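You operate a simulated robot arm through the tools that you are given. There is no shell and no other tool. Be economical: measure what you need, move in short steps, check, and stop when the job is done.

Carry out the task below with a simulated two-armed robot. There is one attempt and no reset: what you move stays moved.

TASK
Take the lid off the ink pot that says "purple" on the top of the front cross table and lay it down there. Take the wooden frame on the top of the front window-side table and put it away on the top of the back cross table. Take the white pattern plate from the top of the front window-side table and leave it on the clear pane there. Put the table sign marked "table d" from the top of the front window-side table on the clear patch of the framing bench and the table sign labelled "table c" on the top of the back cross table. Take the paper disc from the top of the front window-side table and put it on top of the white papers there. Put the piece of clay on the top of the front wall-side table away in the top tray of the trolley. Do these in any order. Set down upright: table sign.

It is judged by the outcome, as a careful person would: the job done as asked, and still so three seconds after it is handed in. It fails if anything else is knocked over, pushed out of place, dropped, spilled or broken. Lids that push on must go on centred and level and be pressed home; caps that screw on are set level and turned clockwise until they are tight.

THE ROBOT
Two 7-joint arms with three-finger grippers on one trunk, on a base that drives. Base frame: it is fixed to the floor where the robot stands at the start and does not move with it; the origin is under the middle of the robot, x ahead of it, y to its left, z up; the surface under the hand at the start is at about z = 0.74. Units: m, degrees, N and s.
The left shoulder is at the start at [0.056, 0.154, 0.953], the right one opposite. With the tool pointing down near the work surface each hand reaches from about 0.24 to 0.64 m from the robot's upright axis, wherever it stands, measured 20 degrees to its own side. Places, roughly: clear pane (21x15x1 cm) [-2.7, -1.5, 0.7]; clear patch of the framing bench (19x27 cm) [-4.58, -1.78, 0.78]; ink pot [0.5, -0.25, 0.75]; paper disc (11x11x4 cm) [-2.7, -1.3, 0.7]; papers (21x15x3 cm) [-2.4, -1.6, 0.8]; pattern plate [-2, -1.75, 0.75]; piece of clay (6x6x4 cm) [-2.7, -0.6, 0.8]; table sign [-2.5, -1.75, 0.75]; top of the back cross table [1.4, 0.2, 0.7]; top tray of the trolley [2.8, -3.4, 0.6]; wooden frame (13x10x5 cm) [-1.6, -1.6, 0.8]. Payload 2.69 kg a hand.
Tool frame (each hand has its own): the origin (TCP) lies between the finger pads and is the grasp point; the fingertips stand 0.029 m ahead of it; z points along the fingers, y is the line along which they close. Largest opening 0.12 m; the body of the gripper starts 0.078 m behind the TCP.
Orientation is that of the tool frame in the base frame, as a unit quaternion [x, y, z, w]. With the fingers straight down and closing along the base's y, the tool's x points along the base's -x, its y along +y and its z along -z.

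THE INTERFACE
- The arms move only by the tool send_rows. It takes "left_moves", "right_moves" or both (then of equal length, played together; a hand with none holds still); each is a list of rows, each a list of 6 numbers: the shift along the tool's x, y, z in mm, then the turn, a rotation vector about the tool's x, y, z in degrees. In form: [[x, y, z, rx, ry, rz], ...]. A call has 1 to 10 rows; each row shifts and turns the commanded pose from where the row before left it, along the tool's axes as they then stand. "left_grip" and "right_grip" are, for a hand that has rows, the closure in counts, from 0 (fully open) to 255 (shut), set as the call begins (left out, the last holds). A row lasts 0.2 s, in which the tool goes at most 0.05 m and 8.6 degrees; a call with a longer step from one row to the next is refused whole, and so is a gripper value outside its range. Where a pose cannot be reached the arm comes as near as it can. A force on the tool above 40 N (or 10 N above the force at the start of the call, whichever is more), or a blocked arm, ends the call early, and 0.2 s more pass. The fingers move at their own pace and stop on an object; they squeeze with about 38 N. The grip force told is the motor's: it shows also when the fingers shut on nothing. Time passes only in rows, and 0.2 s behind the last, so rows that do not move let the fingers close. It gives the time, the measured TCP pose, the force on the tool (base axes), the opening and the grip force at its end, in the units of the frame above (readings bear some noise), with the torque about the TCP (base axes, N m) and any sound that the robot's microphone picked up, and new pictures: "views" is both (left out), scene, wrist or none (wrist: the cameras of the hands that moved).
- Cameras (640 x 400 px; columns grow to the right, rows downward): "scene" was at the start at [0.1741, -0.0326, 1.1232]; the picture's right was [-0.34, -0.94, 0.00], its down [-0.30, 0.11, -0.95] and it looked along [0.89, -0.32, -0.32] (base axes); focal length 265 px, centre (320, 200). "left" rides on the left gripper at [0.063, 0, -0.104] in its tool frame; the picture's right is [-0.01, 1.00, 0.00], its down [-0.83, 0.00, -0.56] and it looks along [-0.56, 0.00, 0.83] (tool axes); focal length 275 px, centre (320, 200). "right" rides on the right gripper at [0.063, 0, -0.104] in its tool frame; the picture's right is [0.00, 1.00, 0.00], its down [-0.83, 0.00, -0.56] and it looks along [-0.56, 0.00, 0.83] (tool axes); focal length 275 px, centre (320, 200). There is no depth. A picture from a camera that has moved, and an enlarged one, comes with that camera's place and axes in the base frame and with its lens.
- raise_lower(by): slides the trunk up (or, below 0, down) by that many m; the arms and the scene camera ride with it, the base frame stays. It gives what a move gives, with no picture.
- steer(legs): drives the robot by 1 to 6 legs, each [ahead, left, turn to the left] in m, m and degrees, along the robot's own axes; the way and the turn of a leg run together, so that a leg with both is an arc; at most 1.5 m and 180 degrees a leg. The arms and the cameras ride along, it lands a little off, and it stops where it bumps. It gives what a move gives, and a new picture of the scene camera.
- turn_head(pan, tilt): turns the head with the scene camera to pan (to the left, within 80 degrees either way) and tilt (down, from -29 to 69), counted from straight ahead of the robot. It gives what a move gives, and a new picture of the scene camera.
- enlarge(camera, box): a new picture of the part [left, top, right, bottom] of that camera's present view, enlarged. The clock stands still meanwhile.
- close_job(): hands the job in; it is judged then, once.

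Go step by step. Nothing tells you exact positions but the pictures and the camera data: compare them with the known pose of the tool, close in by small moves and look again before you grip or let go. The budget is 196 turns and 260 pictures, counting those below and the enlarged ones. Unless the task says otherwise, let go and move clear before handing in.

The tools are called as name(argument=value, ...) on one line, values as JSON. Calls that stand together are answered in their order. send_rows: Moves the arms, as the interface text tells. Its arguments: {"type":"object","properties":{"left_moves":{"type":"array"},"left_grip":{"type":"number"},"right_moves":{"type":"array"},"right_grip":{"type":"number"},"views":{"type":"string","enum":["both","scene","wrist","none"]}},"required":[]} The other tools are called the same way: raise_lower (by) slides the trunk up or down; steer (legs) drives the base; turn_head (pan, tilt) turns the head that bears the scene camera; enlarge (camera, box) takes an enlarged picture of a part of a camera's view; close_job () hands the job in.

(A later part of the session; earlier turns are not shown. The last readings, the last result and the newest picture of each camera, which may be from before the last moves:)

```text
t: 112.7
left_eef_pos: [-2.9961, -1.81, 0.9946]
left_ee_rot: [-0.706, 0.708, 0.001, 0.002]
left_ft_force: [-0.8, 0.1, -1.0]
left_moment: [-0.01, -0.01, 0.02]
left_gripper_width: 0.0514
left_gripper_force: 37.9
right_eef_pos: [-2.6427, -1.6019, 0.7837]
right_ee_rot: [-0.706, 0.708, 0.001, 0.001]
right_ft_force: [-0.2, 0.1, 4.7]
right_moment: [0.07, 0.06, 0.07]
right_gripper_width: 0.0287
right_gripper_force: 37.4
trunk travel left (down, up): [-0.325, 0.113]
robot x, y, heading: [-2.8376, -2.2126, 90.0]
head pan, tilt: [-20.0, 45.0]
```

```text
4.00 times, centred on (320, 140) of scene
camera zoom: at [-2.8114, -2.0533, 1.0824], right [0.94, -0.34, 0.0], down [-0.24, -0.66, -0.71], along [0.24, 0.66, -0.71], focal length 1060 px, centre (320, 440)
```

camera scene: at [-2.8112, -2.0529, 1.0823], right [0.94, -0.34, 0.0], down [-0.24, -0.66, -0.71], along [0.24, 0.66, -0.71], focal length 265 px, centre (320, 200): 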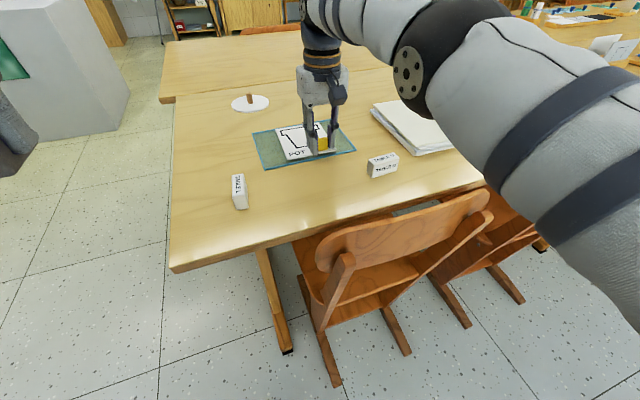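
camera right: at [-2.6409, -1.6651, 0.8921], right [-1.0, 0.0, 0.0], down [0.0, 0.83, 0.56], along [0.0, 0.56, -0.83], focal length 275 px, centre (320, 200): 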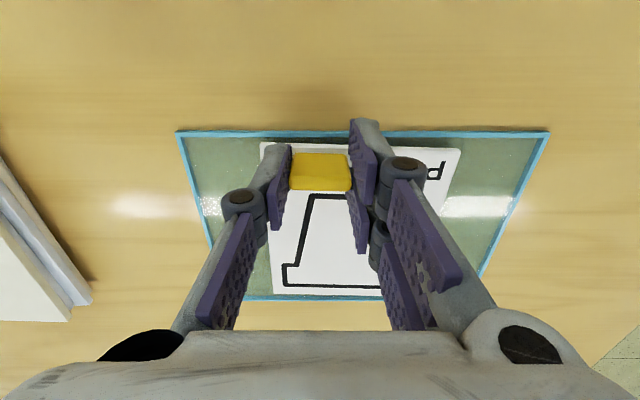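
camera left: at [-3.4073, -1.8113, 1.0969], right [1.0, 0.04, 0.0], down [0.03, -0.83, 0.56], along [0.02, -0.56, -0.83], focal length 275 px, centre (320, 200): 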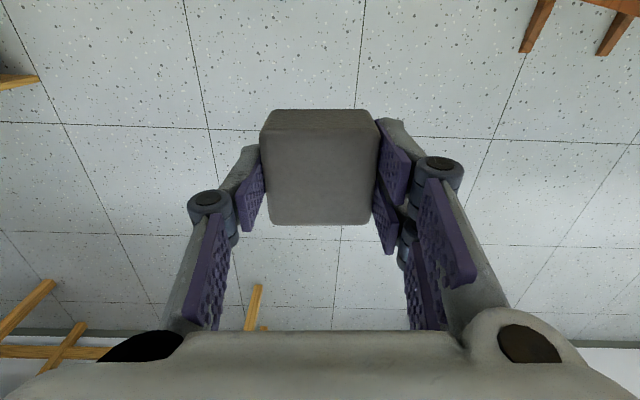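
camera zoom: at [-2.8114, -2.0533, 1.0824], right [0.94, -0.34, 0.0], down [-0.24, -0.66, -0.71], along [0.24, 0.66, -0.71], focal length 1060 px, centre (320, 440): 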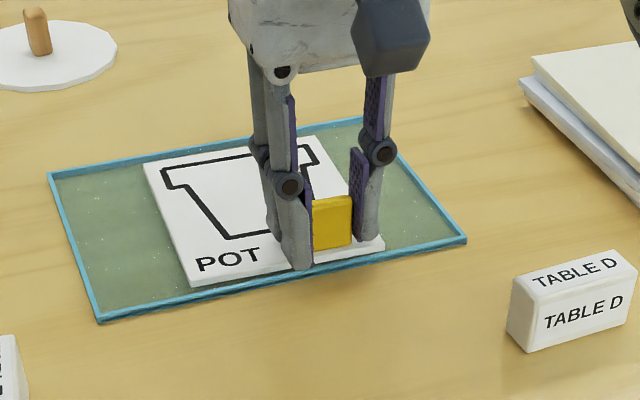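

Contact felt. Release and lift away.

send_rows(right_moves=[[0, 0, 0, 0, 0, 0], [0, 0, 0, 0, 0, 0], [0, 0, -30, 0, 0, 0], [0, 0, -40, 0, 0, 0], [0, 0, -40, 0, 0, 0], [30, 0, -20, 0, 0, 0], [0, 0, 0, 0, 0, 0]], right_grip=130)

enlarge(camera="scene", box=[220, 80, 420, 205])

```text
t: 114.3
left_eef_pos: [-2.9954, -1.81, 0.9952]
left_ee_rot: [-0.707, 0.708, 0.001, 0.002]
left_ft_force: [1.0, 0.2, -2.5]
left_moment: [-0.03, 0.0, 0.03]
left_gripper_width: 0.0512
left_gripper_force: 37.9
right_eef_pos: [-2.6482, -1.6309, 0.916]
right_ee_rot: [-0.707, 0.708, 0.0, 0.0]
right_ft_force: [-0.1, 0.2, 0.4]
right_moment: [0.01, 0.03, 0.01]
right_gripper_width: 0.0585
right_gripper_force: 0.1
right hand out of reach, approached as far as the arm can: row 4, 5, 6
trunk travel left (down, up): [-0.325, 0.113]
robot x, y, heading: [-2.8401, -2.2156, 90.1]
head pan, tilt: [-20.0, 45.0]
camera scene: at [-2.8111, -2.0527, 1.0822], right [0.94, -0.34, 0.0], down [-0.24, -0.66, -0.71], along [0.24, 0.66, -0.71], focal length 265 px, centre (320, 200)
camera right: at [-2.6464, -1.6929, 1.0204], right [-1.0, 0.0, 0.0], down [0.0, 0.83, 0.55], along [0.0, 0.55, -0.83], focal length 275 px, centre (320, 200)
```

scene: 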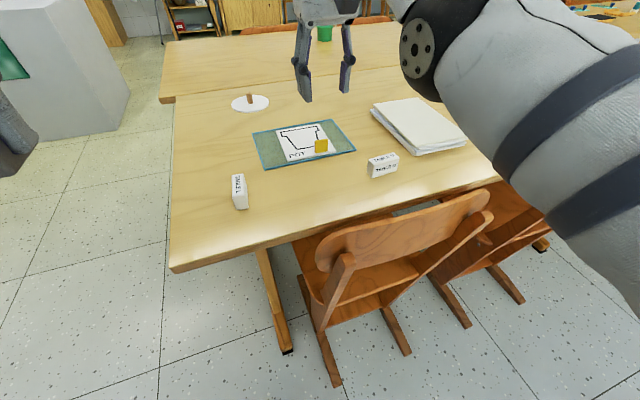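
right: 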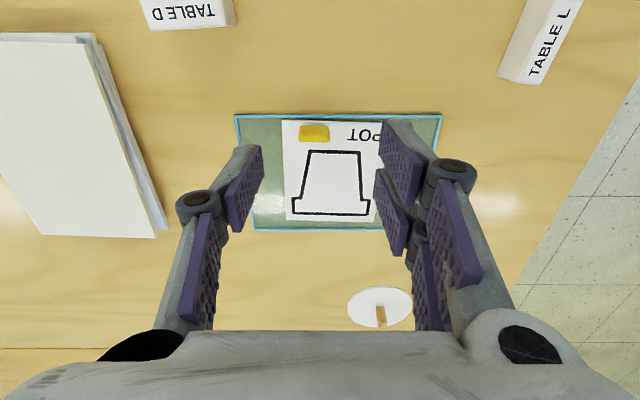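

```text
3.20 times, centred on (320, 142) of scene
camera zoom: at [-2.8111, -2.0527, 1.0822], right [0.94, -0.34, 0.0], down [-0.24, -0.66, -0.71], along [0.24, 0.66, -0.71], focal length 848 px, centre (320, 384)
```

zoom: 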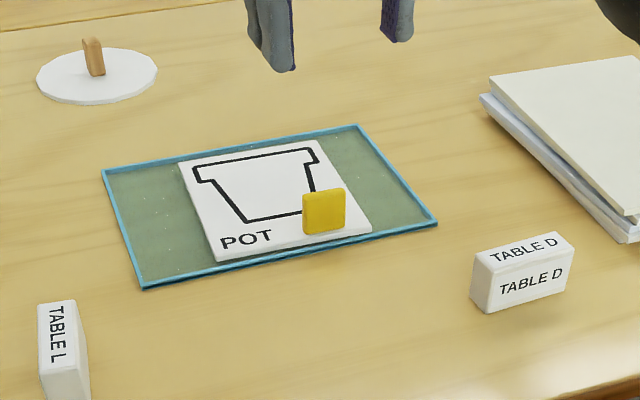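

The plate sits on the pane. Next, sign D at about [-2.558, -1.713]: move the open right hand above it.

send_rows(right_moves=[[27, -30, 0, 0, 0, 0], [27, -30, 0, 0, 0, 0], [28, -30, 10, 0, 0, 0], [0, 0, 0, 0, 0, 0]], right_grip=0)

```text
t: 115.3
left_eef_pos: [-2.9964, -1.8117, 0.9941]
left_ee_rot: [-0.706, 0.708, 0.001, 0.002]
left_ft_force: [0.0, -0.2, -1.7]
left_moment: [-0.01, 0.02, -0.01]
left_gripper_width: 0.0513
left_gripper_force: 38.1
right_eef_pos: [-2.5522, -1.6392, 0.9338]
right_ee_rot: [-0.706, 0.708, 0.0, 0.0]
right_ft_force: [0.8, 0.2, -0.9]
right_moment: [0.0, 0.0, 0.02]
right_gripper_width: 0.12
right_gripper_force: 0.0
right hand out of reach, approached as far as the arm can: row 1, 2, 3
trunk travel left (down, up): [-0.325, 0.113]
robot x, y, heading: [-2.8384, -2.2148, 89.8]
head pan, tilt: [-20.0, 45.0]
camera scene: at [-2.8114, -2.0529, 1.0823], right [0.94, -0.34, 0.0], down [-0.24, -0.66, -0.71], along [0.24, 0.66, -0.71], focal length 265 px, centre (320, 200)
camera right: at [-2.5514, -1.7027, 1.0384], right [-1.0, 0.0, 0.0], down [0.0, 0.83, 0.56], along [0.0, 0.56, -0.83], focal length 275 px, centre (320, 200)
```

scene: 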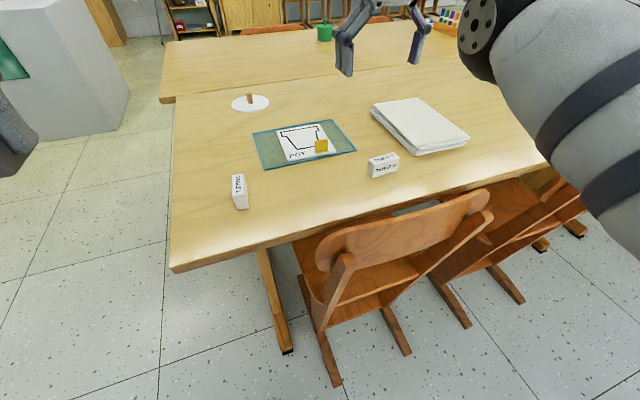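
right: 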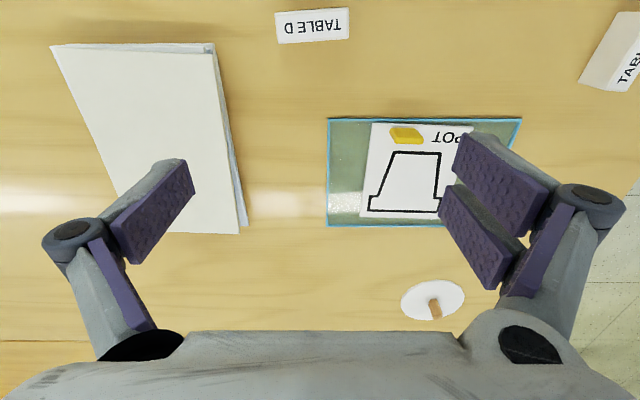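

send_rows(right_moves=[[32, 0, 15, 0, 0, -3.5], [31, 0, 15, 0, 0, 0], [0, 0, 20, 0, 0, 0], [0, 0, 0, 0, 0, 0]], views="wrist")

```text
t: 116.3
left_eef_pos: [-2.9973, -1.8111, 0.9945]
left_ee_rot: [-0.706, 0.708, 0.001, 0.002]
left_ft_force: [0.1, 0.2, -2.0]
left_moment: [0.0, 0.0, -0.04]
left_gripper_width: 0.0514
left_gripper_force: 37.5
right_eef_pos: [-2.5446, -1.632, 0.9108]
right_ee_rot: [0.727, -0.686, 0.0, 0.0]
right_ft_force: [-0.3, -0.1, 0.0]
right_moment: [0.01, 0.0, 0.0]
right_gripper_width: 0.1201
right_gripper_force: 0.1
right hand out of reach, approached as far as the arm can: row 1, 2, 3
trunk travel left (down, up): [-0.325, 0.113]
robot x, y, heading: [-2.8358, -2.2187, 90.0]
head pan, tilt: [-20.0, 45.0]
camera right: at [-2.5389, -1.6952, 1.0149], right [-1.0, -0.06, 0.0], down [-0.05, 0.83, 0.56], along [-0.04, 0.56, -0.83], focal length 275 px, centre (320, 200)
```

right: 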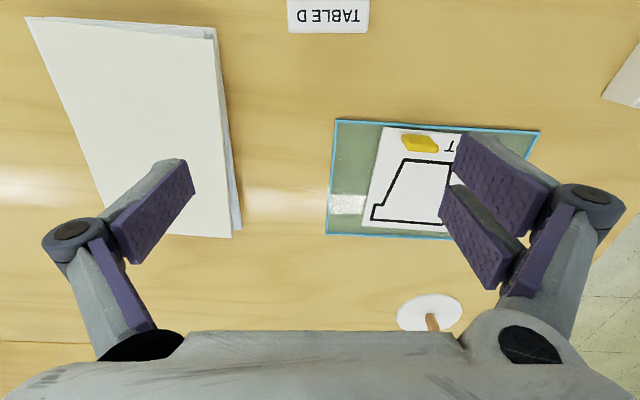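

The arm balked while nearly straight. I'll try pulling it straight back in small steps.

send_rows(right_moves=[[10, 0, 0, 0, 0, 0], [15, 0, 0, 0, 0, 0], [15, 0, 0, 0, 0, 0], [15, 0, 0, 0, 0, 0], [0, 0, 0, 0, 0, 0]], views="scene")

```text
t: 117.5
left_eef_pos: [-2.9954, -1.8118, 0.9943]
left_ee_rot: [-0.706, 0.708, 0.001, 0.002]
left_ft_force: [0.5, -0.5, -1.1]
left_moment: [0.01, -0.01, -0.02]
left_gripper_width: 0.0514
left_gripper_force: 38.5
right_eef_pos: [-2.5374, -1.6362, 0.9216]
right_ee_rot: [0.728, -0.686, -0.001, 0.0]
right_ft_force: [-0.6, 0.8, 0.3]
right_moment: [0.02, 0.05, 0.0]
right_gripper_width: 0.1202
right_gripper_force: 0.1
right hand out of reach, approached as far as the arm can: row 1, 2, 3, 4
trunk travel left (down, up): [-0.325, 0.113]
robot x, y, heading: [-2.8415, -2.2163, 90.0]
head pan, tilt: [-20.0, 45.0]
camera scene: at [-2.8112, -2.0529, 1.0823], right [0.94, -0.34, 0.0], down [-0.24, -0.66, -0.71], along [0.24, 0.66, -0.71], focal length 265 px, centre (320, 200)
```

scene: 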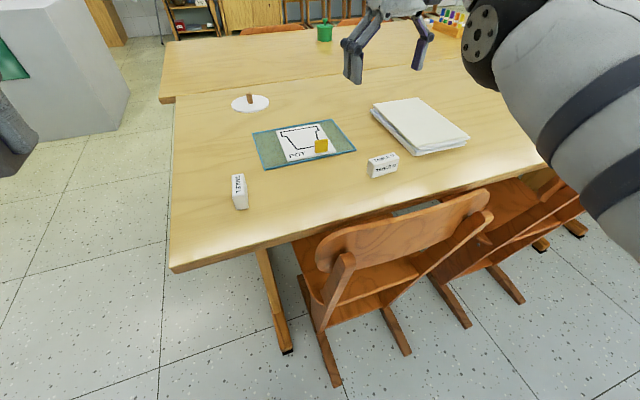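

send_rows(right_moves=[[0, 20, 20, 0, 0, 0], [0, 20, 20, 0, 0, 0], [0, 0, 20, 0, 0, 0], [0, 0, 0, 0, 0, 0]], views="none")

send_rows(right_moves=[[20, 0, 0, 0, 0, 0], [20, 0, 0, 0, 0, 0], [0, 0, 0, 0, 0, 0]], views="none")

```text
t: 118.5
left_eef_pos: [-2.9964, -1.8114, 0.9934]
left_ee_rot: [-0.707, 0.707, 0.0, 0.002]
left_ft_force: [-0.2, -1.0, -1.7]
left_moment: [0.01, 0.01, 0.01]
left_gripper_width: 0.0514
left_gripper_force: 37.9
right_eef_pos: [-2.5768, -1.6169, 0.8667]
right_ee_rot: [0.728, -0.686, 0.0, -0.001]
right_ft_force: [0.3, -0.4, 0.4]
right_moment: [0.01, 0.01, 0.0]
right_gripper_width: 0.12
right_gripper_force: 0.0
right hand out of reach, approached as far as the arm can: row 1, 2, 3
trunk travel left (down, up): [-0.325, 0.113]
robot x, y, heading: [-2.8386, -2.2154, 89.8]
head pan, tilt: [-20.0, 45.0]
```

```text
t: 119.3
left_eef_pos: [-2.9949, -1.8107, 0.9943]
left_ee_rot: [-0.707, 0.708, 0.001, 0.002]
left_ft_force: [0.1, 1.3, -2.2]
left_moment: [0.02, 0.02, 0.01]
left_gripper_width: 0.0515
left_gripper_force: 38.3
right_eef_pos: [-2.5739, -1.6175, 0.8719]
right_ee_rot: [0.728, -0.686, -0.001, 0.0]
right_ft_force: [0.2, -0.1, -0.2]
right_moment: [-0.04, -0.03, 0.0]
right_gripper_width: 0.1199
right_gripper_force: 0.1
right hand out of reach, approached as far as the arm can: row 1, 2
trunk travel left (down, up): [-0.325, 0.113]
robot x, y, heading: [-2.844, -2.2151, 89.7]
head pan, tilt: [-20.0, 45.0]
```

The arm is stuck straight (singular). I'll break it with a tilt, which brings the wrist back, then pull in.

send_rows(right_moves=[[0, 0, 0, 0, -8, 0], [0, 0, 0, 0, -8, 0], [10, 0, 0, 0, -4, 0], [20, 0, 0, 0, 0, 0], [20, 0, 0, 0, 0, 0], [0, 0, 0, 0, 0, 0]], views="none")

```text
t: 120.7
left_eef_pos: [-2.9954, -1.8116, 0.9945]
left_ee_rot: [-0.706, 0.708, 0.0, 0.002]
left_ft_force: [-0.2, 0.2, -1.0]
left_moment: [-0.02, 0.01, 0.01]
left_gripper_width: 0.0514
left_gripper_force: 37.7
right_eef_pos: [-2.5587, -1.5453, 0.8878]
right_ee_rot: [0.717, -0.675, -0.127, -0.118]
right_ft_force: [0.1, 0.0, 0.3]
right_moment: [0.01, 0.03, 0.01]
right_gripper_width: 0.1201
right_gripper_force: 0.0
right hand out of reach, approached as far as the arm can: row 1, 2, 3, 4, 5
trunk travel left (down, up): [-0.325, 0.113]
robot x, y, heading: [-2.8373, -2.215, 90.0]
head pan, tilt: [-20.0, 45.0]
```

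send_rows(right_moves=[[45, 0, -15, 0, 0, 0], [45, 0, -15, 0, 0, 0], [45, 0, -15, 0, 0, 0], [0, 0, 0, 0, 0, 0]], views="none")

```text
t: 121.7
left_eef_pos: [-2.9956, -1.8103, 0.9941]
left_ee_rot: [-0.706, 0.708, 0.0, 0.001]
left_ft_force: [0.1, 0.0, -0.9]
left_moment: [-0.01, -0.01, 0.02]
left_gripper_width: 0.0512
left_gripper_force: 37.9
right_eef_pos: [-2.5447, -1.552, 0.9028]
right_ee_rot: [0.717, -0.675, -0.127, -0.118]
right_ft_force: [-0.6, 0.3, -1.1]
right_moment: [-0.01, 0.02, -0.01]
right_gripper_width: 0.12
right_gripper_force: 0.0
right hand out of reach, approached as far as the arm can: row 1, 2, 3
trunk travel left (down, up): [-0.325, 0.113]
robot x, y, heading: [-2.8412, -2.2147, 89.9]
head pan, tilt: [-20.0, 45.0]
```

I'll unstick it by raising and then lowering the trunk: the raise pulls the shoulder back, the lowering gives slack.

raise_lower(by=0.1)

send_rows(right_moves=[[40, 0, 0, 0, 8, 0], [40, 0, 0, 0, 8, 0], [30, 0, 0, 0, 5, 0], [0, 0, 0, 0, 0, 0]], views="none")

```text
t: 123.0
left_eef_pos: [-2.9956, -1.8096, 1.093]
left_ee_rot: [-0.707, 0.707, 0.0, 0.002]
left_ft_force: [0.5, 0.0, -2.2]
left_moment: [-0.06, 0.0, 0.03]
left_gripper_width: 0.0514
left_gripper_force: 37.6
right_eef_pos: [-2.5441, -1.6, 1.1802]
right_ee_rot: [0.693, -0.652, -0.217, -0.217]
right_ft_force: [0.1, 0.2, -0.1]
right_moment: [0.02, 0.02, -0.02]
right_gripper_width: 0.1203
right_gripper_force: 0.1
trunk travel left (down, up): [-0.425, 0.013]
robot x, y, heading: [-2.8391, -2.2142, 89.9]
head pan, tilt: [-20.0, 45.0]
```

```text
t: 124.0
left_eef_pos: [-2.996, -1.8113, 1.0943]
left_ee_rot: [-0.706, 0.708, 0.0, 0.002]
left_ft_force: [-1.0, 0.5, -2.1]
left_moment: [0.03, 0.0, 0.03]
left_gripper_width: 0.0513
left_gripper_force: 37.2
right_eef_pos: [-2.5356, -1.6754, 1.1432]
right_ee_rot: [0.721, -0.681, -0.087, -0.095]
right_ft_force: [0.4, 1.0, 0.3]
right_moment: [-0.02, 0.01, -0.01]
right_gripper_width: 0.1196
right_gripper_force: 0.1
right hand out of reach, approached as far as the arm can: row 1, 2, 3
trunk travel left (down, up): [-0.425, 0.013]
robot x, y, heading: [-2.8392, -2.2174, 89.8]
head pan, tilt: [-20.0, 45.0]
```

raise_lower(by=-0.1)

send_rows(right_moves=[[35, 0, 0, 0, 7.5, 0], [35, 0, 0, 0, 7.5, 0], [0, 0, 0, 0, 0, 0]], views="wrist")

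```text
t: 125.3
left_eef_pos: [-2.9954, -1.8101, 0.994]
left_ee_rot: [-0.707, 0.708, 0.001, 0.002]
left_ft_force: [0.0, 0.6, -1.4]
left_moment: [-0.01, 0.0, -0.01]
left_gripper_width: 0.0515
left_gripper_force: 38.0
right_eef_pos: [-2.5352, -1.6315, 0.8808]
right_ee_rot: [0.727, -0.686, 0.011, 0.011]
right_ft_force: [0.5, -0.3, 0.6]
right_moment: [0.02, -0.04, 0.0]
right_gripper_width: 0.1199
right_gripper_force: 0.0
trunk travel left (down, up): [-0.325, 0.113]
robot x, y, heading: [-2.8394, -2.2183, 89.8]
head pan, tilt: [-20.0, 45.0]
```

```text
t: 126.1
left_eef_pos: [-2.995, -1.8102, 0.9945]
left_ee_rot: [-0.707, 0.707, 0.001, 0.001]
left_ft_force: [-1.0, -0.9, -1.8]
left_moment: [0.0, 0.0, 0.02]
left_gripper_width: 0.0515
left_gripper_force: 37.7
right_eef_pos: [-2.5259, -1.6827, 0.8746]
right_ee_rot: [0.72, -0.678, 0.107, 0.101]
right_ft_force: [-0.6, 0.4, -0.1]
right_moment: [0.04, 0.0, 0.01]
right_gripper_width: 0.1199
right_gripper_force: 0.0
right hand out of reach, approached as far as the arm can: row 1, 2
trunk travel left (down, up): [-0.325, 0.113]
robot x, y, heading: [-2.8423, -2.2122, 89.8]
head pan, tilt: [-20.0, 45.0]
camera right: at [-2.522, -1.7134, 0.9932], right [-1.0, -0.06, 0.0], down [-0.06, 0.96, 0.29], along [-0.02, 0.29, -0.96], focal length 275 px, centre (320, 200)
```

right: 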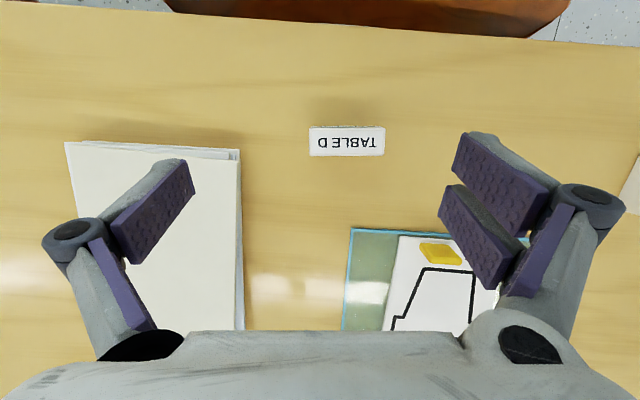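

send_rows(right_moves=[[0, 30, 0, 0, -8, 0], [0, 30, 0, 0, -7, 0], [0, 30, 0, 0, 0, 0], [0, 30, 0, 0, 0, 0], [0, 30, 0, 0, 0, 0], [0, 0, 0, 0, 0, 0]], views="scene")

```text
t: 127.5
left_eef_pos: [-2.995, -1.811, 0.9952]
left_ee_rot: [-0.706, 0.708, -0.001, 0.002]
left_ft_force: [0.5, 0.3, -2.5]
left_moment: [-0.01, 0.0, 0.01]
left_gripper_width: 0.0514
left_gripper_force: 38.1
right_eef_pos: [-2.6763, -1.6928, 0.8752]
right_ee_rot: [0.728, -0.686, 0.012, 0.011]
right_ft_force: [-0.2, 0.4, 0.4]
right_moment: [0.01, -0.02, -0.01]
right_gripper_width: 0.1199
right_gripper_force: 0.0
trunk travel left (down, up): [-0.325, 0.113]
robot x, y, heading: [-2.8376, -2.2131, 89.9]
head pan, tilt: [-20.0, 45.0]
camera scene: at [-2.811, -2.0529, 1.0823], right [0.94, -0.34, 0.0], down [-0.24, -0.66, -0.71], along [0.24, 0.66, -0.71], focal length 265 px, centre (320, 200)
```

scene: 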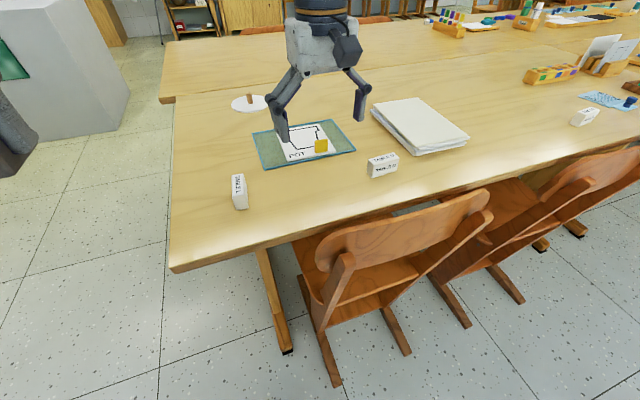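

Free again. I'll strafe the base right by 0.125 m so the hand is over the sign, and level the tool.

steer(legs=[[0, -0.125, 0]])

send_rows(right_moves=[[0, 0, 10, 0, -1.8, 0], [0, 0, 10, 0, 0, 0], [0, 0, 0, 0, 0, 0]], views="wrist")

```text
t: 129.2
left_eef_pos: [-2.8692, -1.8107, 0.995]
left_ee_rot: [-0.706, 0.708, 0.001, 0.001]
left_ft_force: [0.3, 0.2, -1.1]
left_moment: [-0.01, 0.04, -0.04]
left_gripper_width: 0.0513
left_gripper_force: 37.8
right_eef_pos: [-2.549, -1.6931, 0.8757]
right_ee_rot: [0.728, -0.686, 0.011, 0.013]
right_ft_force: [-0.3, -0.5, -0.1]
right_moment: [-0.01, 0.0, 0.0]
right_gripper_width: 0.12
right_gripper_force: 0.0
trunk travel left (down, up): [-0.325, 0.113]
robot x, y, heading: [-2.7139, -2.2135, 89.9]
head pan, tilt: [-20.0, 45.0]
camera scene: at [-2.6841, -2.0531, 1.0823], right [0.94, -0.34, 0.0], down [-0.24, -0.66, -0.71], along [0.24, 0.66, -0.71], focal length 265 px, centre (320, 200)
```

scene: 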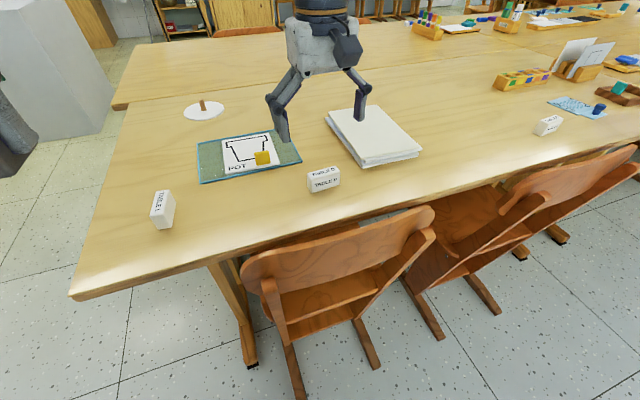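

```text
t: 130.0
left_eef_pos: [-2.8696, -1.8112, 0.9953]
left_ee_rot: [-0.707, 0.707, 0.0, 0.002]
left_ft_force: [0.1, -0.1, -2.3]
left_moment: [0.02, 0.01, -0.01]
left_gripper_width: 0.0513
left_gripper_force: 37.8
right_eef_pos: [-2.5489, -1.6933, 0.8558]
right_ee_rot: [0.728, -0.686, 0.001, 0.001]
right_ft_force: [-0.1, 0.7, 0.0]
right_moment: [-0.05, -0.02, 0.0]
right_gripper_width: 0.1202
right_gripper_force: 0.0
trunk travel left (down, up): [-0.325, 0.113]
robot x, y, heading: [-2.7154, -2.2169, 90.0]
head pan, tilt: [-20.0, 45.0]
camera right: at [-2.5429, -1.7557, 0.9589], right [-1.0, -0.06, 0.0], down [-0.05, 0.83, 0.56], along [-0.04, 0.55, -0.83], focal length 275 px, centre (320, 200)
```

right: 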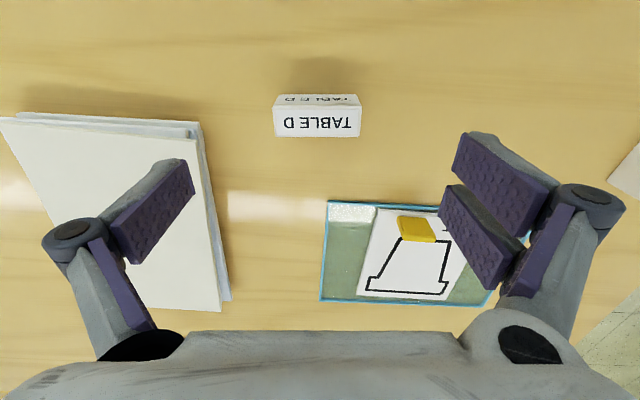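

Sign D is 5.6 cm long, aligned with the tool. Narrow the fingers slightly to clear the papers and descend.

send_rows(right_moves=[[6, -3, 20, 0, 0, 0], [0, 0, 0, 0, 0, 0], [0, 0, 30, 0, 0, 0], [0, 0, 28, 0, 0, 0], [0, 0, 0, 0, 0, 0]], right_grip=68, views="wrist")

enlarge(camera="scene", box=[240, 110, 400, 210])

```text
t: 131.2
left_eef_pos: [-2.8691, -1.8116, 0.9946]
left_ee_rot: [-0.706, 0.708, 0.001, 0.002]
left_ft_force: [0.3, 1.1, -1.3]
left_moment: [0.01, 0.02, -0.04]
left_gripper_width: 0.0515
left_gripper_force: 38.5
right_eef_pos: [-2.5482, -1.699, 0.7763]
right_ee_rot: [0.728, -0.686, 0.001, 0.001]
right_ft_force: [0.1, 0.2, -0.2]
right_moment: [-0.02, -0.01, 0.02]
right_gripper_width: 0.0878
right_gripper_force: 0.0
trunk travel left (down, up): [-0.325, 0.113]
robot x, y, heading: [-2.7111, -2.2138, 89.7]
head pan, tilt: [-20.0, 45.0]
camera right: at [-2.5416, -1.7622, 0.8815], right [-1.0, -0.06, 0.0], down [-0.05, 0.83, 0.56], along [-0.04, 0.55, -0.83], focal length 275 px, centre (320, 200)
```

right: 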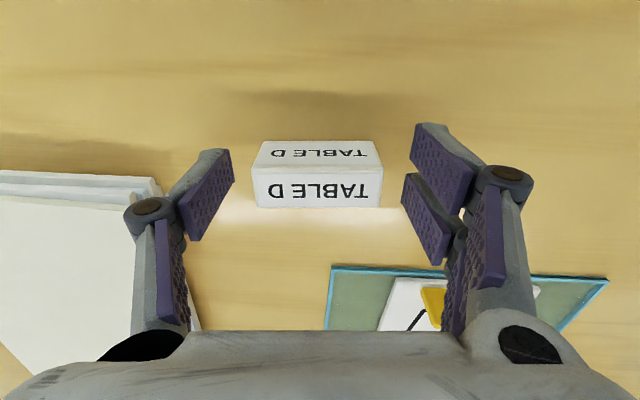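

```text
4.00 times, centred on (320, 160) of scene
camera zoom: at [-2.6845, -2.0531, 1.0823], right [0.94, -0.34, 0.0], down [-0.24, -0.66, -0.71], along [0.24, 0.66, -0.71], focal length 1060 px, centre (320, 360)
```

zoom: 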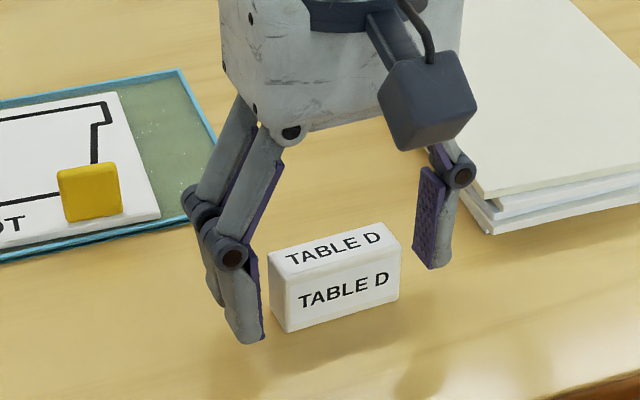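

Well aligned. Close on the sign and lift.

send_rows(right_moves=[[0, 0, 0, 0, 0, 0], [0, 0, 0, 0, 0, 0], [0, 0, 0, 0, 0, 0]], right_grip=255, views="none")

send_rows(right_moves=[[0, 0, -15, 0, 0, 0], [0, 0, -30, 0, 0, 0], [0, 0, -35, 0, 0, 0], [20, 10, -35, 0, 0, 0], [30, 10, -30, 0, 0, 0], [30, 0, -20, 0, 0, 0], [0, 0, 0, 0, 0, 0]])

```text
t: 132.0
left_eef_pos: [-2.869, -1.8121, 0.9948]
left_ee_rot: [-0.707, 0.707, 0.001, 0.002]
left_ft_force: [0.5, -1.0, -1.7]
left_moment: [-0.02, -0.01, 0.01]
left_gripper_width: 0.0514
left_gripper_force: 38.2
right_eef_pos: [-2.5479, -1.6992, 0.7786]
right_ee_rot: [0.727, -0.686, 0.0, 0.002]
right_ft_force: [0.8, 0.2, 0.5]
right_moment: [-0.01, 0.0, -0.02]
right_gripper_width: 0.0588
right_gripper_force: 38.3
trunk travel left (down, up): [-0.325, 0.113]
robot x, y, heading: [-2.7086, -2.2137, 90.0]
head pan, tilt: [-20.0, 45.0]
```

```text
t: 133.6
left_eef_pos: [-2.8704, -1.8109, 0.9951]
left_ee_rot: [-0.706, 0.708, 0.001, 0.002]
left_ft_force: [0.4, 0.6, -2.2]
left_moment: [-0.01, 0.0, 0.01]
left_gripper_width: 0.0514
left_gripper_force: 38.0
right_eef_pos: [-2.5628, -1.7797, 0.9411]
right_ee_rot: [0.728, -0.686, 0.0, 0.0]
right_ft_force: [0.1, 0.8, -0.5]
right_moment: [0.02, 0.02, 0.0]
right_gripper_width: 0.0588
right_gripper_force: 38.1
trunk travel left (down, up): [-0.325, 0.113]
robot x, y, heading: [-2.7103, -2.216, 89.8]
head pan, tilt: [-20.0, 45.0]
camera scene: at [-2.6846, -2.0529, 1.0822], right [0.94, -0.34, 0.0], down [-0.24, -0.66, -0.71], along [0.24, 0.66, -0.71], focal length 265 px, centre (320, 200)
camera right: at [-2.5573, -1.8429, 1.046], right [-1.0, -0.06, 0.0], down [-0.05, 0.83, 0.56], along [-0.04, 0.55, -0.83], focal length 275 px, centre (320, 200)
```

scene: 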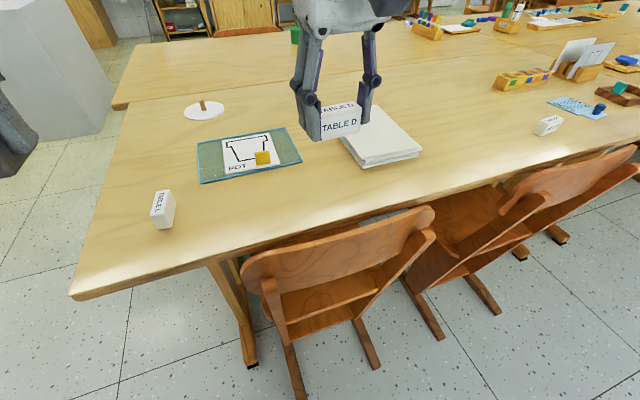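
right: 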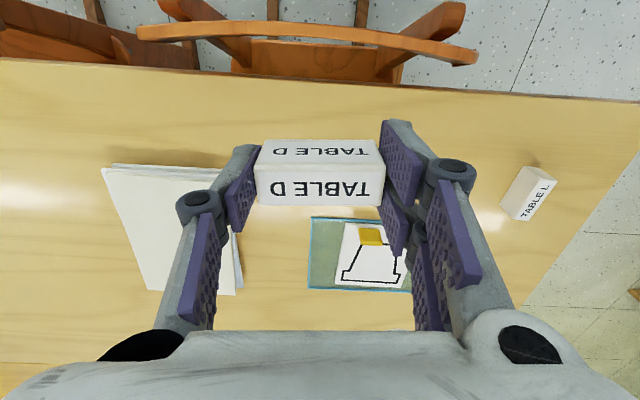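

Sign D is held. Back out, turn toward the framing bench and drive nearer to look at it.

steer(legs=[[-0.22, 0, 0], [0, 0, 90], [0.95, 0, 0]])

turn_head(pan=0, tilt=25)

```text
t: 143.6
left_eef_pos: [-4.0506, -2.6201, 0.9953]
left_ee_rot: [1.0, 0.011, -0.002, -0.001]
left_ft_force: [0.6, 0.6, -2.4]
left_moment: [-0.01, 0.04, 0.0]
left_gripper_width: 0.0515
left_gripper_force: 37.7
right_eef_pos: [-4.0882, -2.3149, 0.9423]
right_ee_rot: [0.999, 0.041, 0.001, 0.001]
right_ft_force: [-1.1, 0.0, 0.6]
right_moment: [-0.02, -0.02, 0.01]
right_gripper_width: 0.0586
right_gripper_force: 38.3
trunk travel left (down, up): [-0.325, 0.113]
robot x, y, heading: [-3.6462, -2.4559, -178.6]
head pan, tilt: [-20.0, 45.0]
camera scene: at [-3.8133, -2.4306, 1.0822], right [0.32, 0.95, 0.0], down [0.67, -0.23, -0.71], along [-0.67, 0.23, -0.71], focal length 265 px, centre (320, 200)
```

scene: 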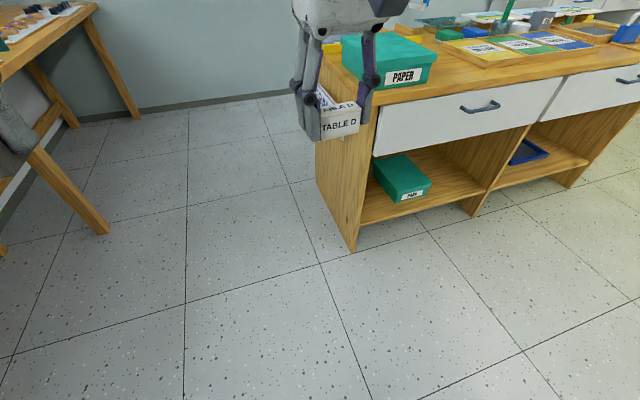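

```text
t: 144.4
left_eef_pos: [-4.0503, -2.6194, 0.9949]
left_ee_rot: [1.0, 0.011, -0.002, -0.001]
left_ft_force: [0.7, 0.5, -2.0]
left_moment: [0.0, 0.02, 0.0]
left_gripper_width: 0.0517
left_gripper_force: 38.1
right_eef_pos: [-4.0886, -2.3152, 0.9411]
right_ee_rot: [0.999, 0.041, 0.001, 0.0]
right_ft_force: [0.2, -0.5, 0.3]
right_moment: [0.01, 0.04, -0.01]
right_gripper_width: 0.0586
right_gripper_force: 37.8
trunk travel left (down, up): [-0.325, 0.113]
robot x, y, heading: [-3.6509, -2.4557, -178.9]
head pan, tilt: [0.0, 25.0]
camera scene: at [-3.8282, -2.4586, 1.1128], right [-0.02, 1.0, 0.0], down [0.42, 0.01, -0.91], along [-0.91, -0.02, -0.42], focal length 265 px, centre (320, 200)
```

scene: 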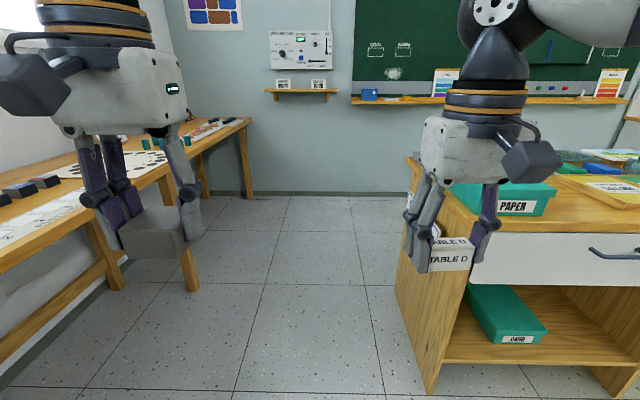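

steer(legs=[[0, -0.5, -1], [0.15, 0, 0]])

turn_head(pan=-15, tilt=30)

```text
t: 149.8
left_eef_pos: [-4.2118, -2.1091, 0.9939]
left_ee_rot: [1.0, -0.005, -0.002, -0.001]
left_ft_force: [-0.3, 0.1, -2.2]
left_moment: [-0.01, -0.03, 0.01]
left_gripper_width: 0.0512
left_gripper_force: 37.9
right_eef_pos: [-4.2408, -1.8033, 0.941]
right_ee_rot: [1.0, 0.027, 0.001, 0.001]
right_ft_force: [-0.9, 0.1, -0.5]
right_moment: [0.01, 0.0, -0.02]
right_gripper_width: 0.0584
right_gripper_force: 37.9
trunk travel left (down, up): [-0.325, 0.113]
robot x, y, heading: [-3.8044, -1.9561, 179.9]
head pan, tilt: [0.0, 25.0]
camera scene: at [-3.9851, -1.9546, 1.1127], right [0.01, 1.0, 0.0], down [0.42, 0.0, -0.91], along [-0.91, 0.01, -0.42], focal length 265 px, centre (320, 200)
```

scene: 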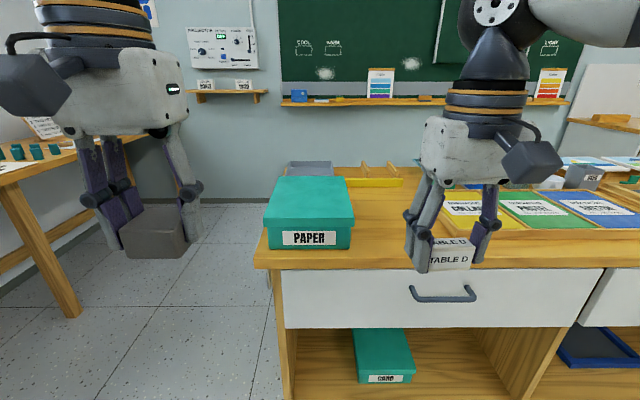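

```text
t: 150.6
left_eef_pos: [-4.2105, -2.1091, 0.9945]
left_ee_rot: [1.0, -0.005, -0.001, -0.002]
left_ft_force: [0.1, 0.6, -1.8]
left_moment: [0.01, -0.03, -0.03]
left_gripper_width: 0.0517
left_gripper_force: 37.8
right_eef_pos: [-4.24, -1.8041, 0.942]
right_ee_rot: [1.0, 0.027, 0.0, 0.001]
right_ft_force: [0.0, -0.3, -0.3]
right_moment: [0.0, 0.01, -0.01]
right_gripper_width: 0.0587
right_gripper_force: 38.2
trunk travel left (down, up): [-0.325, 0.113]
robot x, y, heading: [-3.8079, -1.9566, 179.7]
head pan, tilt: [-15.0, 30.0]
camera scene: at [-3.9794, -1.9313, 1.1049], right [0.27, 0.96, 0.0], down [0.48, -0.13, -0.87], along [-0.83, 0.23, -0.5], focal length 265 px, centre (320, 200)
```

scene: 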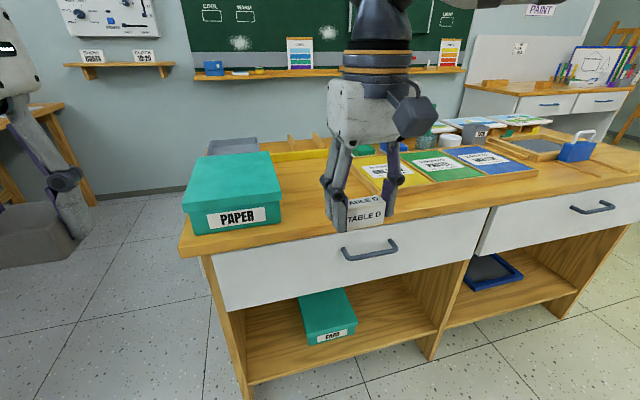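

The clear patch lies between the green box and the yellow tray, centre about [-4.58, -1.77]. Drive 0.25 m nearer.

steer(legs=[[0.25, 0, 0]])

turn_head(pan=-15, tilt=50)

```text
t: 152.4
left_eef_pos: [-4.4615, -2.1088, 0.9965]
left_ee_rot: [1.0, -0.003, -0.002, -0.001]
left_ft_force: [-0.4, 0.4, -1.8]
left_moment: [-0.01, -0.03, -0.05]
left_gripper_width: 0.0514
left_gripper_force: 38.0
right_eef_pos: [-4.4912, -1.8037, 0.9407]
right_ee_rot: [1.0, 0.028, 0.001, 0.001]
right_ft_force: [-0.5, 0.3, -0.5]
right_moment: [-0.01, -0.02, 0.0]
right_gripper_width: 0.0586
right_gripper_force: 37.9
trunk travel left (down, up): [-0.325, 0.113]
robot x, y, heading: [-4.0584, -1.9541, 179.8]
head pan, tilt: [-15.0, 30.0]
camera scene: at [-4.2303, -1.9303, 1.1048], right [0.26, 0.96, 0.0], down [0.48, -0.13, -0.87], along [-0.84, 0.23, -0.5], focal length 265 px, centre (320, 200)
```

scene: 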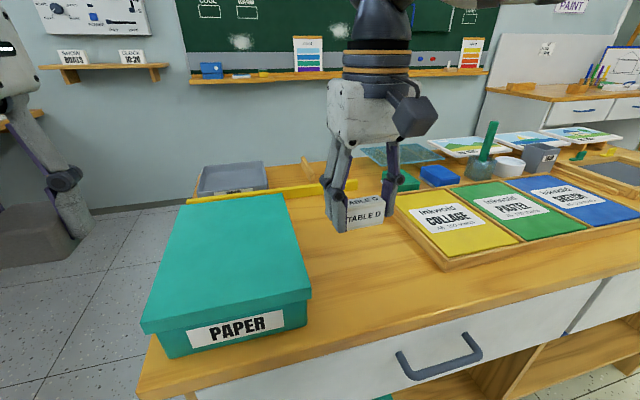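

```text
t: 153.2
left_eef_pos: [-4.46, -2.1092, 0.9947]
left_ee_rot: [1.0, -0.003, -0.001, -0.001]
left_ft_force: [-0.5, 0.7, -1.6]
left_moment: [0.01, -0.05, 0.02]
left_gripper_width: 0.0515
left_gripper_force: 38.2
right_eef_pos: [-4.4915, -1.8016, 0.9421]
right_ee_rot: [1.0, 0.028, 0.001, 0.0]
right_ft_force: [-0.1, 0.2, -0.1]
right_moment: [-0.01, 0.02, 0.01]
right_gripper_width: 0.0589
right_gripper_force: 38.1
trunk travel left (down, up): [-0.325, 0.113]
robot x, y, heading: [-4.0579, -1.9491, 180.0]
head pan, tilt: [-15.0, 50.0]
camera scene: at [-4.2168, -1.9338, 1.0754], right [0.26, 0.96, 0.0], down [0.74, -0.2, -0.64], along [-0.62, 0.17, -0.77], focal length 265 px, centre (320, 200)
```

scene: 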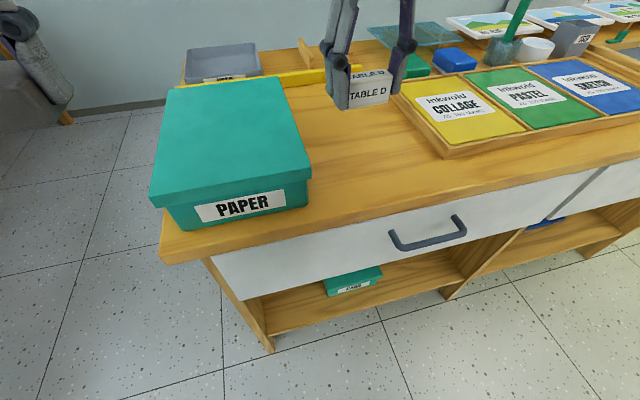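

Target [-4.58, -1.77] is clear. Move over and lower to about 2 cm above the bench.

send_rows(right_moves=[[-42, -15, 20, 0, 0, 0], [-42, -15, 20, 0, 0, 0], [0, 0, 30, 0, 0, 0], [0, 0, 28, 0, 0, 0], [0, 0, 0, 0, 0, 0]])

enlarge(camera="scene", box=[260, 40, 460, 165])

```text
t: 154.4
left_eef_pos: [-4.4599, -2.1095, 0.9945]
left_ee_rot: [1.0, -0.002, -0.002, -0.001]
left_ft_force: [0.1, -0.4, -1.8]
left_moment: [0.0, 0.0, 0.0]
left_gripper_width: 0.0515
left_gripper_force: 37.2
right_eef_pos: [-4.5739, -1.779, 0.8445]
right_ee_rot: [1.0, 0.028, 0.002, 0.0]
right_ft_force: [-0.7, -0.3, 0.3]
right_moment: [-0.03, -0.02, 0.01]
right_gripper_width: 0.0586
right_gripper_force: 38.0
trunk travel left (down, up): [-0.325, 0.113]
robot x, y, heading: [-4.0537, -1.9577, 179.8]
head pan, tilt: [-15.0, 50.0]
camera scene: at [-4.2166, -1.9338, 1.0754], right [0.26, 0.96, 0.0], down [0.74, -0.2, -0.64], along [-0.62, 0.17, -0.77], focal length 265 px, centre (320, 200)
camera right: at [-4.5089, -1.7748, 0.948], right [0.06, -1.0, 0.0], down [-0.83, -0.05, 0.56], along [-0.55, -0.03, -0.83], focal length 275 px, centre (320, 200)
```

scene: 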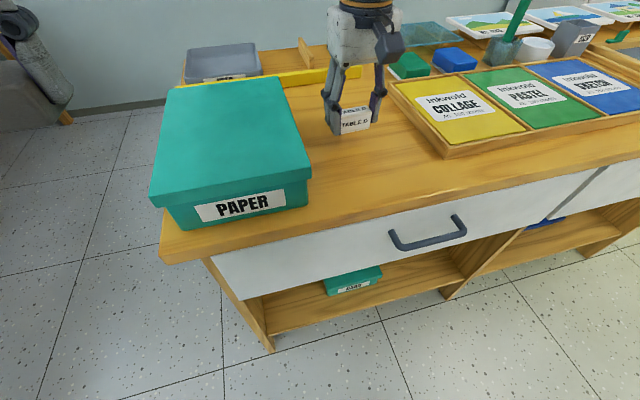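
right: 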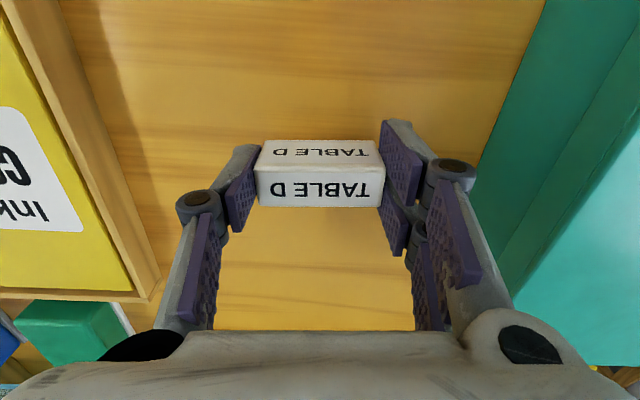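

```text
3.20 times, centred on (360, 102) of scene
camera zoom: at [-4.2166, -1.9338, 1.0754], right [0.26, 0.96, 0.0], down [0.74, -0.2, -0.64], along [-0.62, 0.17, -0.77], focal length 848 px, centre (192, 512)
```

zoom: 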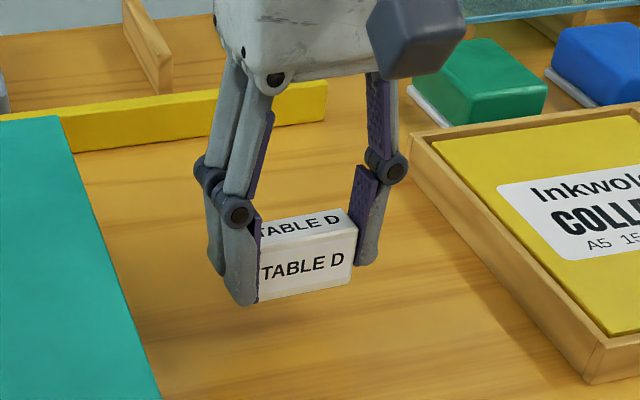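

send_rows(right_moves=[[0, -6, 10, 0, 0, 0], [0, 0, 8, 0, 0, 0], [0, 0, 3, 0, 0, 0], [0, 0, 2, 0, 0, 0], [0, 0, 0, 0, 0, 0]], views="none")

enlarge(camera="scene", box=[300, 70, 420, 145])

```text
t: 155.6
left_eef_pos: [-4.4604, -2.1081, 0.995]
left_ee_rot: [1.0, -0.003, -0.002, 0.0]
left_ft_force: [0.4, 0.4, -1.7]
left_moment: [-0.02, -0.01, -0.01]
left_gripper_width: 0.0514
left_gripper_force: 38.3
right_eef_pos: [-4.5746, -1.7723, 0.8203]
right_ee_rot: [1.0, 0.028, 0.0, 0.0]
right_ft_force: [0.0, -0.1, 0.3]
right_moment: [0.0, 0.03, 0.02]
right_gripper_width: 0.0586
right_gripper_force: 38.1
trunk travel left (down, up): [-0.325, 0.113]
robot x, y, heading: [-4.0554, -1.9528, 179.6]
head pan, tilt: [-15.0, 50.0]
```

```text
5.33 times, centred on (360, 108) of scene
camera zoom: at [-4.2167, -1.9338, 1.0754], right [0.26, 0.96, 0.0], down [0.74, -0.2, -0.64], along [-0.62, 0.17, -0.77], focal length 1413 px, centre (107, 693)
```

zoom: 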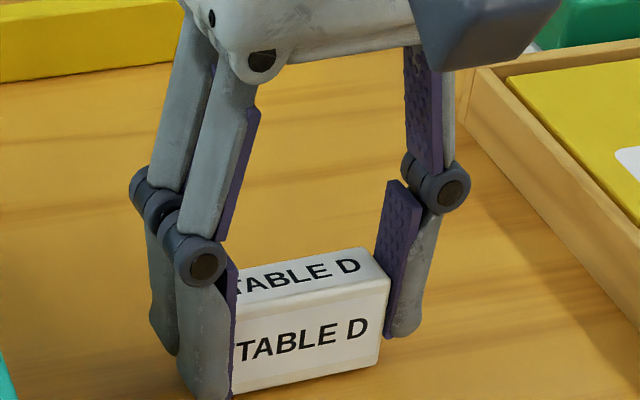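

send_rows(right_moves=[[0, 0, 2, 0, 0, 0], [0, 0, 2, 0, 0, 0], [0, 0, 0, 0, 0, 0]], views="none")

```text
t: 156.4
left_eef_pos: [-4.4604, -2.1093, 0.996]
left_ee_rot: [1.0, -0.002, -0.002, -0.001]
left_ft_force: [0.4, -0.7, -1.8]
left_moment: [0.01, 0.02, -0.05]
left_gripper_width: 0.0514
left_gripper_force: 38.3
right_eef_pos: [-4.5762, -1.7714, 0.8174]
right_ee_rot: [1.0, 0.028, -0.002, 0.002]
right_ft_force: [0.3, 3.5, 15.6]
right_moment: [0.16, 0.05, -0.04]
right_gripper_width: 0.0586
right_gripper_force: 38.1
trunk travel left (down, up): [-0.325, 0.113]
robot x, y, heading: [-4.0581, -1.9535, 179.7]
head pan, tilt: [-15.0, 50.0]
```

Contact. Ease 1 mm, open, and lift off.

send_rows(right_moves=[[0, 0, -1, 0, 0, 0], [0, 0, 0, 0, 0, 0]], views="none")

send_rows(right_moves=[[0, 0, 0, 0, 0, 0], [0, 0, 0, 0, 0, 0], [0, 0, -20, 0, 0, 0], [0, 0, -40, 0, 0, 0], [10, 0, -40, 0, 0, 0], [30, 0, -20, 0, 0, 0], [0, 0, 0, 0, 0, 0]], right_grip=68)

enlarge(camera="scene", box=[260, 40, 460, 165])

```text
t: 157.0
left_eef_pos: [-4.4594, -2.1094, 0.9943]
left_ee_rot: [1.0, -0.002, -0.003, -0.001]
left_ft_force: [0.0, 0.7, -2.2]
left_moment: [0.01, -0.02, 0.0]
left_gripper_width: 0.0516
left_gripper_force: 37.6
right_eef_pos: [-4.5766, -1.7727, 0.8181]
right_ee_rot: [1.0, 0.028, 0.0, 0.001]
right_ft_force: [-2.1, 2.6, 13.8]
right_moment: [0.11, 0.14, -0.01]
right_gripper_width: 0.0586
right_gripper_force: 38.2
trunk travel left (down, up): [-0.325, 0.113]
robot x, y, heading: [-4.0554, -1.9542, 179.9]
head pan, tilt: [-15.0, 50.0]
```

```text
t: 158.6
left_eef_pos: [-4.4608, -2.1096, 0.9947]
left_ee_rot: [1.0, -0.002, -0.001, -0.001]
left_ft_force: [-0.4, 0.1, -1.2]
left_moment: [0.04, -0.02, 0.0]
left_gripper_width: 0.0518
left_gripper_force: 38.0
right_eef_pos: [-4.5352, -1.7696, 0.94]
right_ee_rot: [1.0, 0.028, 0.0, 0.0]
right_ft_force: [-0.3, -0.7, -0.4]
right_moment: [-0.03, -0.04, 0.0]
right_gripper_width: 0.0881
right_gripper_force: 0.0
trunk travel left (down, up): [-0.325, 0.113]
robot x, y, heading: [-4.0571, -1.9531, 179.8]
head pan, tilt: [-15.0, 50.0]
camera scene: at [-4.2169, -1.9339, 1.0753], right [0.26, 0.96, 0.0], down [0.74, -0.2, -0.64], along [-0.62, 0.17, -0.77], focal length 265 px, centre (320, 200)
camera right: at [-4.4712, -1.7654, 1.0428], right [0.06, -1.0, 0.0], down [-0.83, -0.05, 0.56], along [-0.55, -0.03, -0.83], focal length 275 px, centre (320, 200)
```

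scene: 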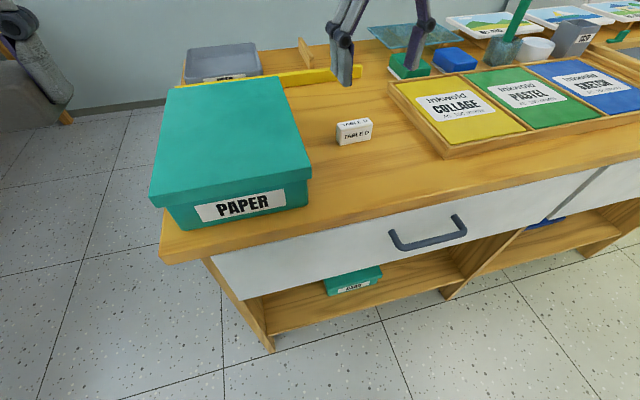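
right: 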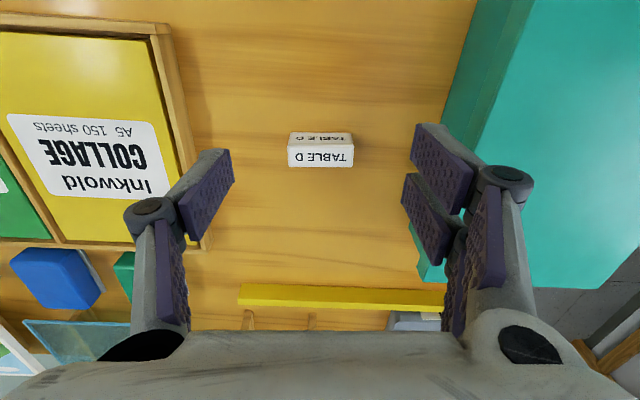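

```text
3.20 times, centred on (360, 102) of scene
camera zoom: at [-4.2169, -1.9339, 1.0753], right [0.26, 0.96, 0.0], down [0.74, -0.2, -0.64], along [-0.62, 0.17, -0.77], focal length 848 px, centre (192, 512)
```

zoom: 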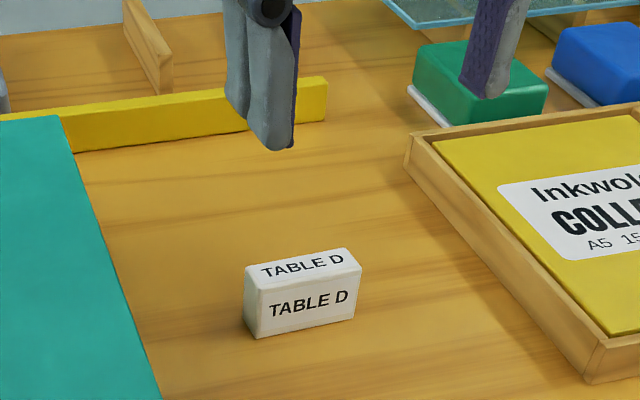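

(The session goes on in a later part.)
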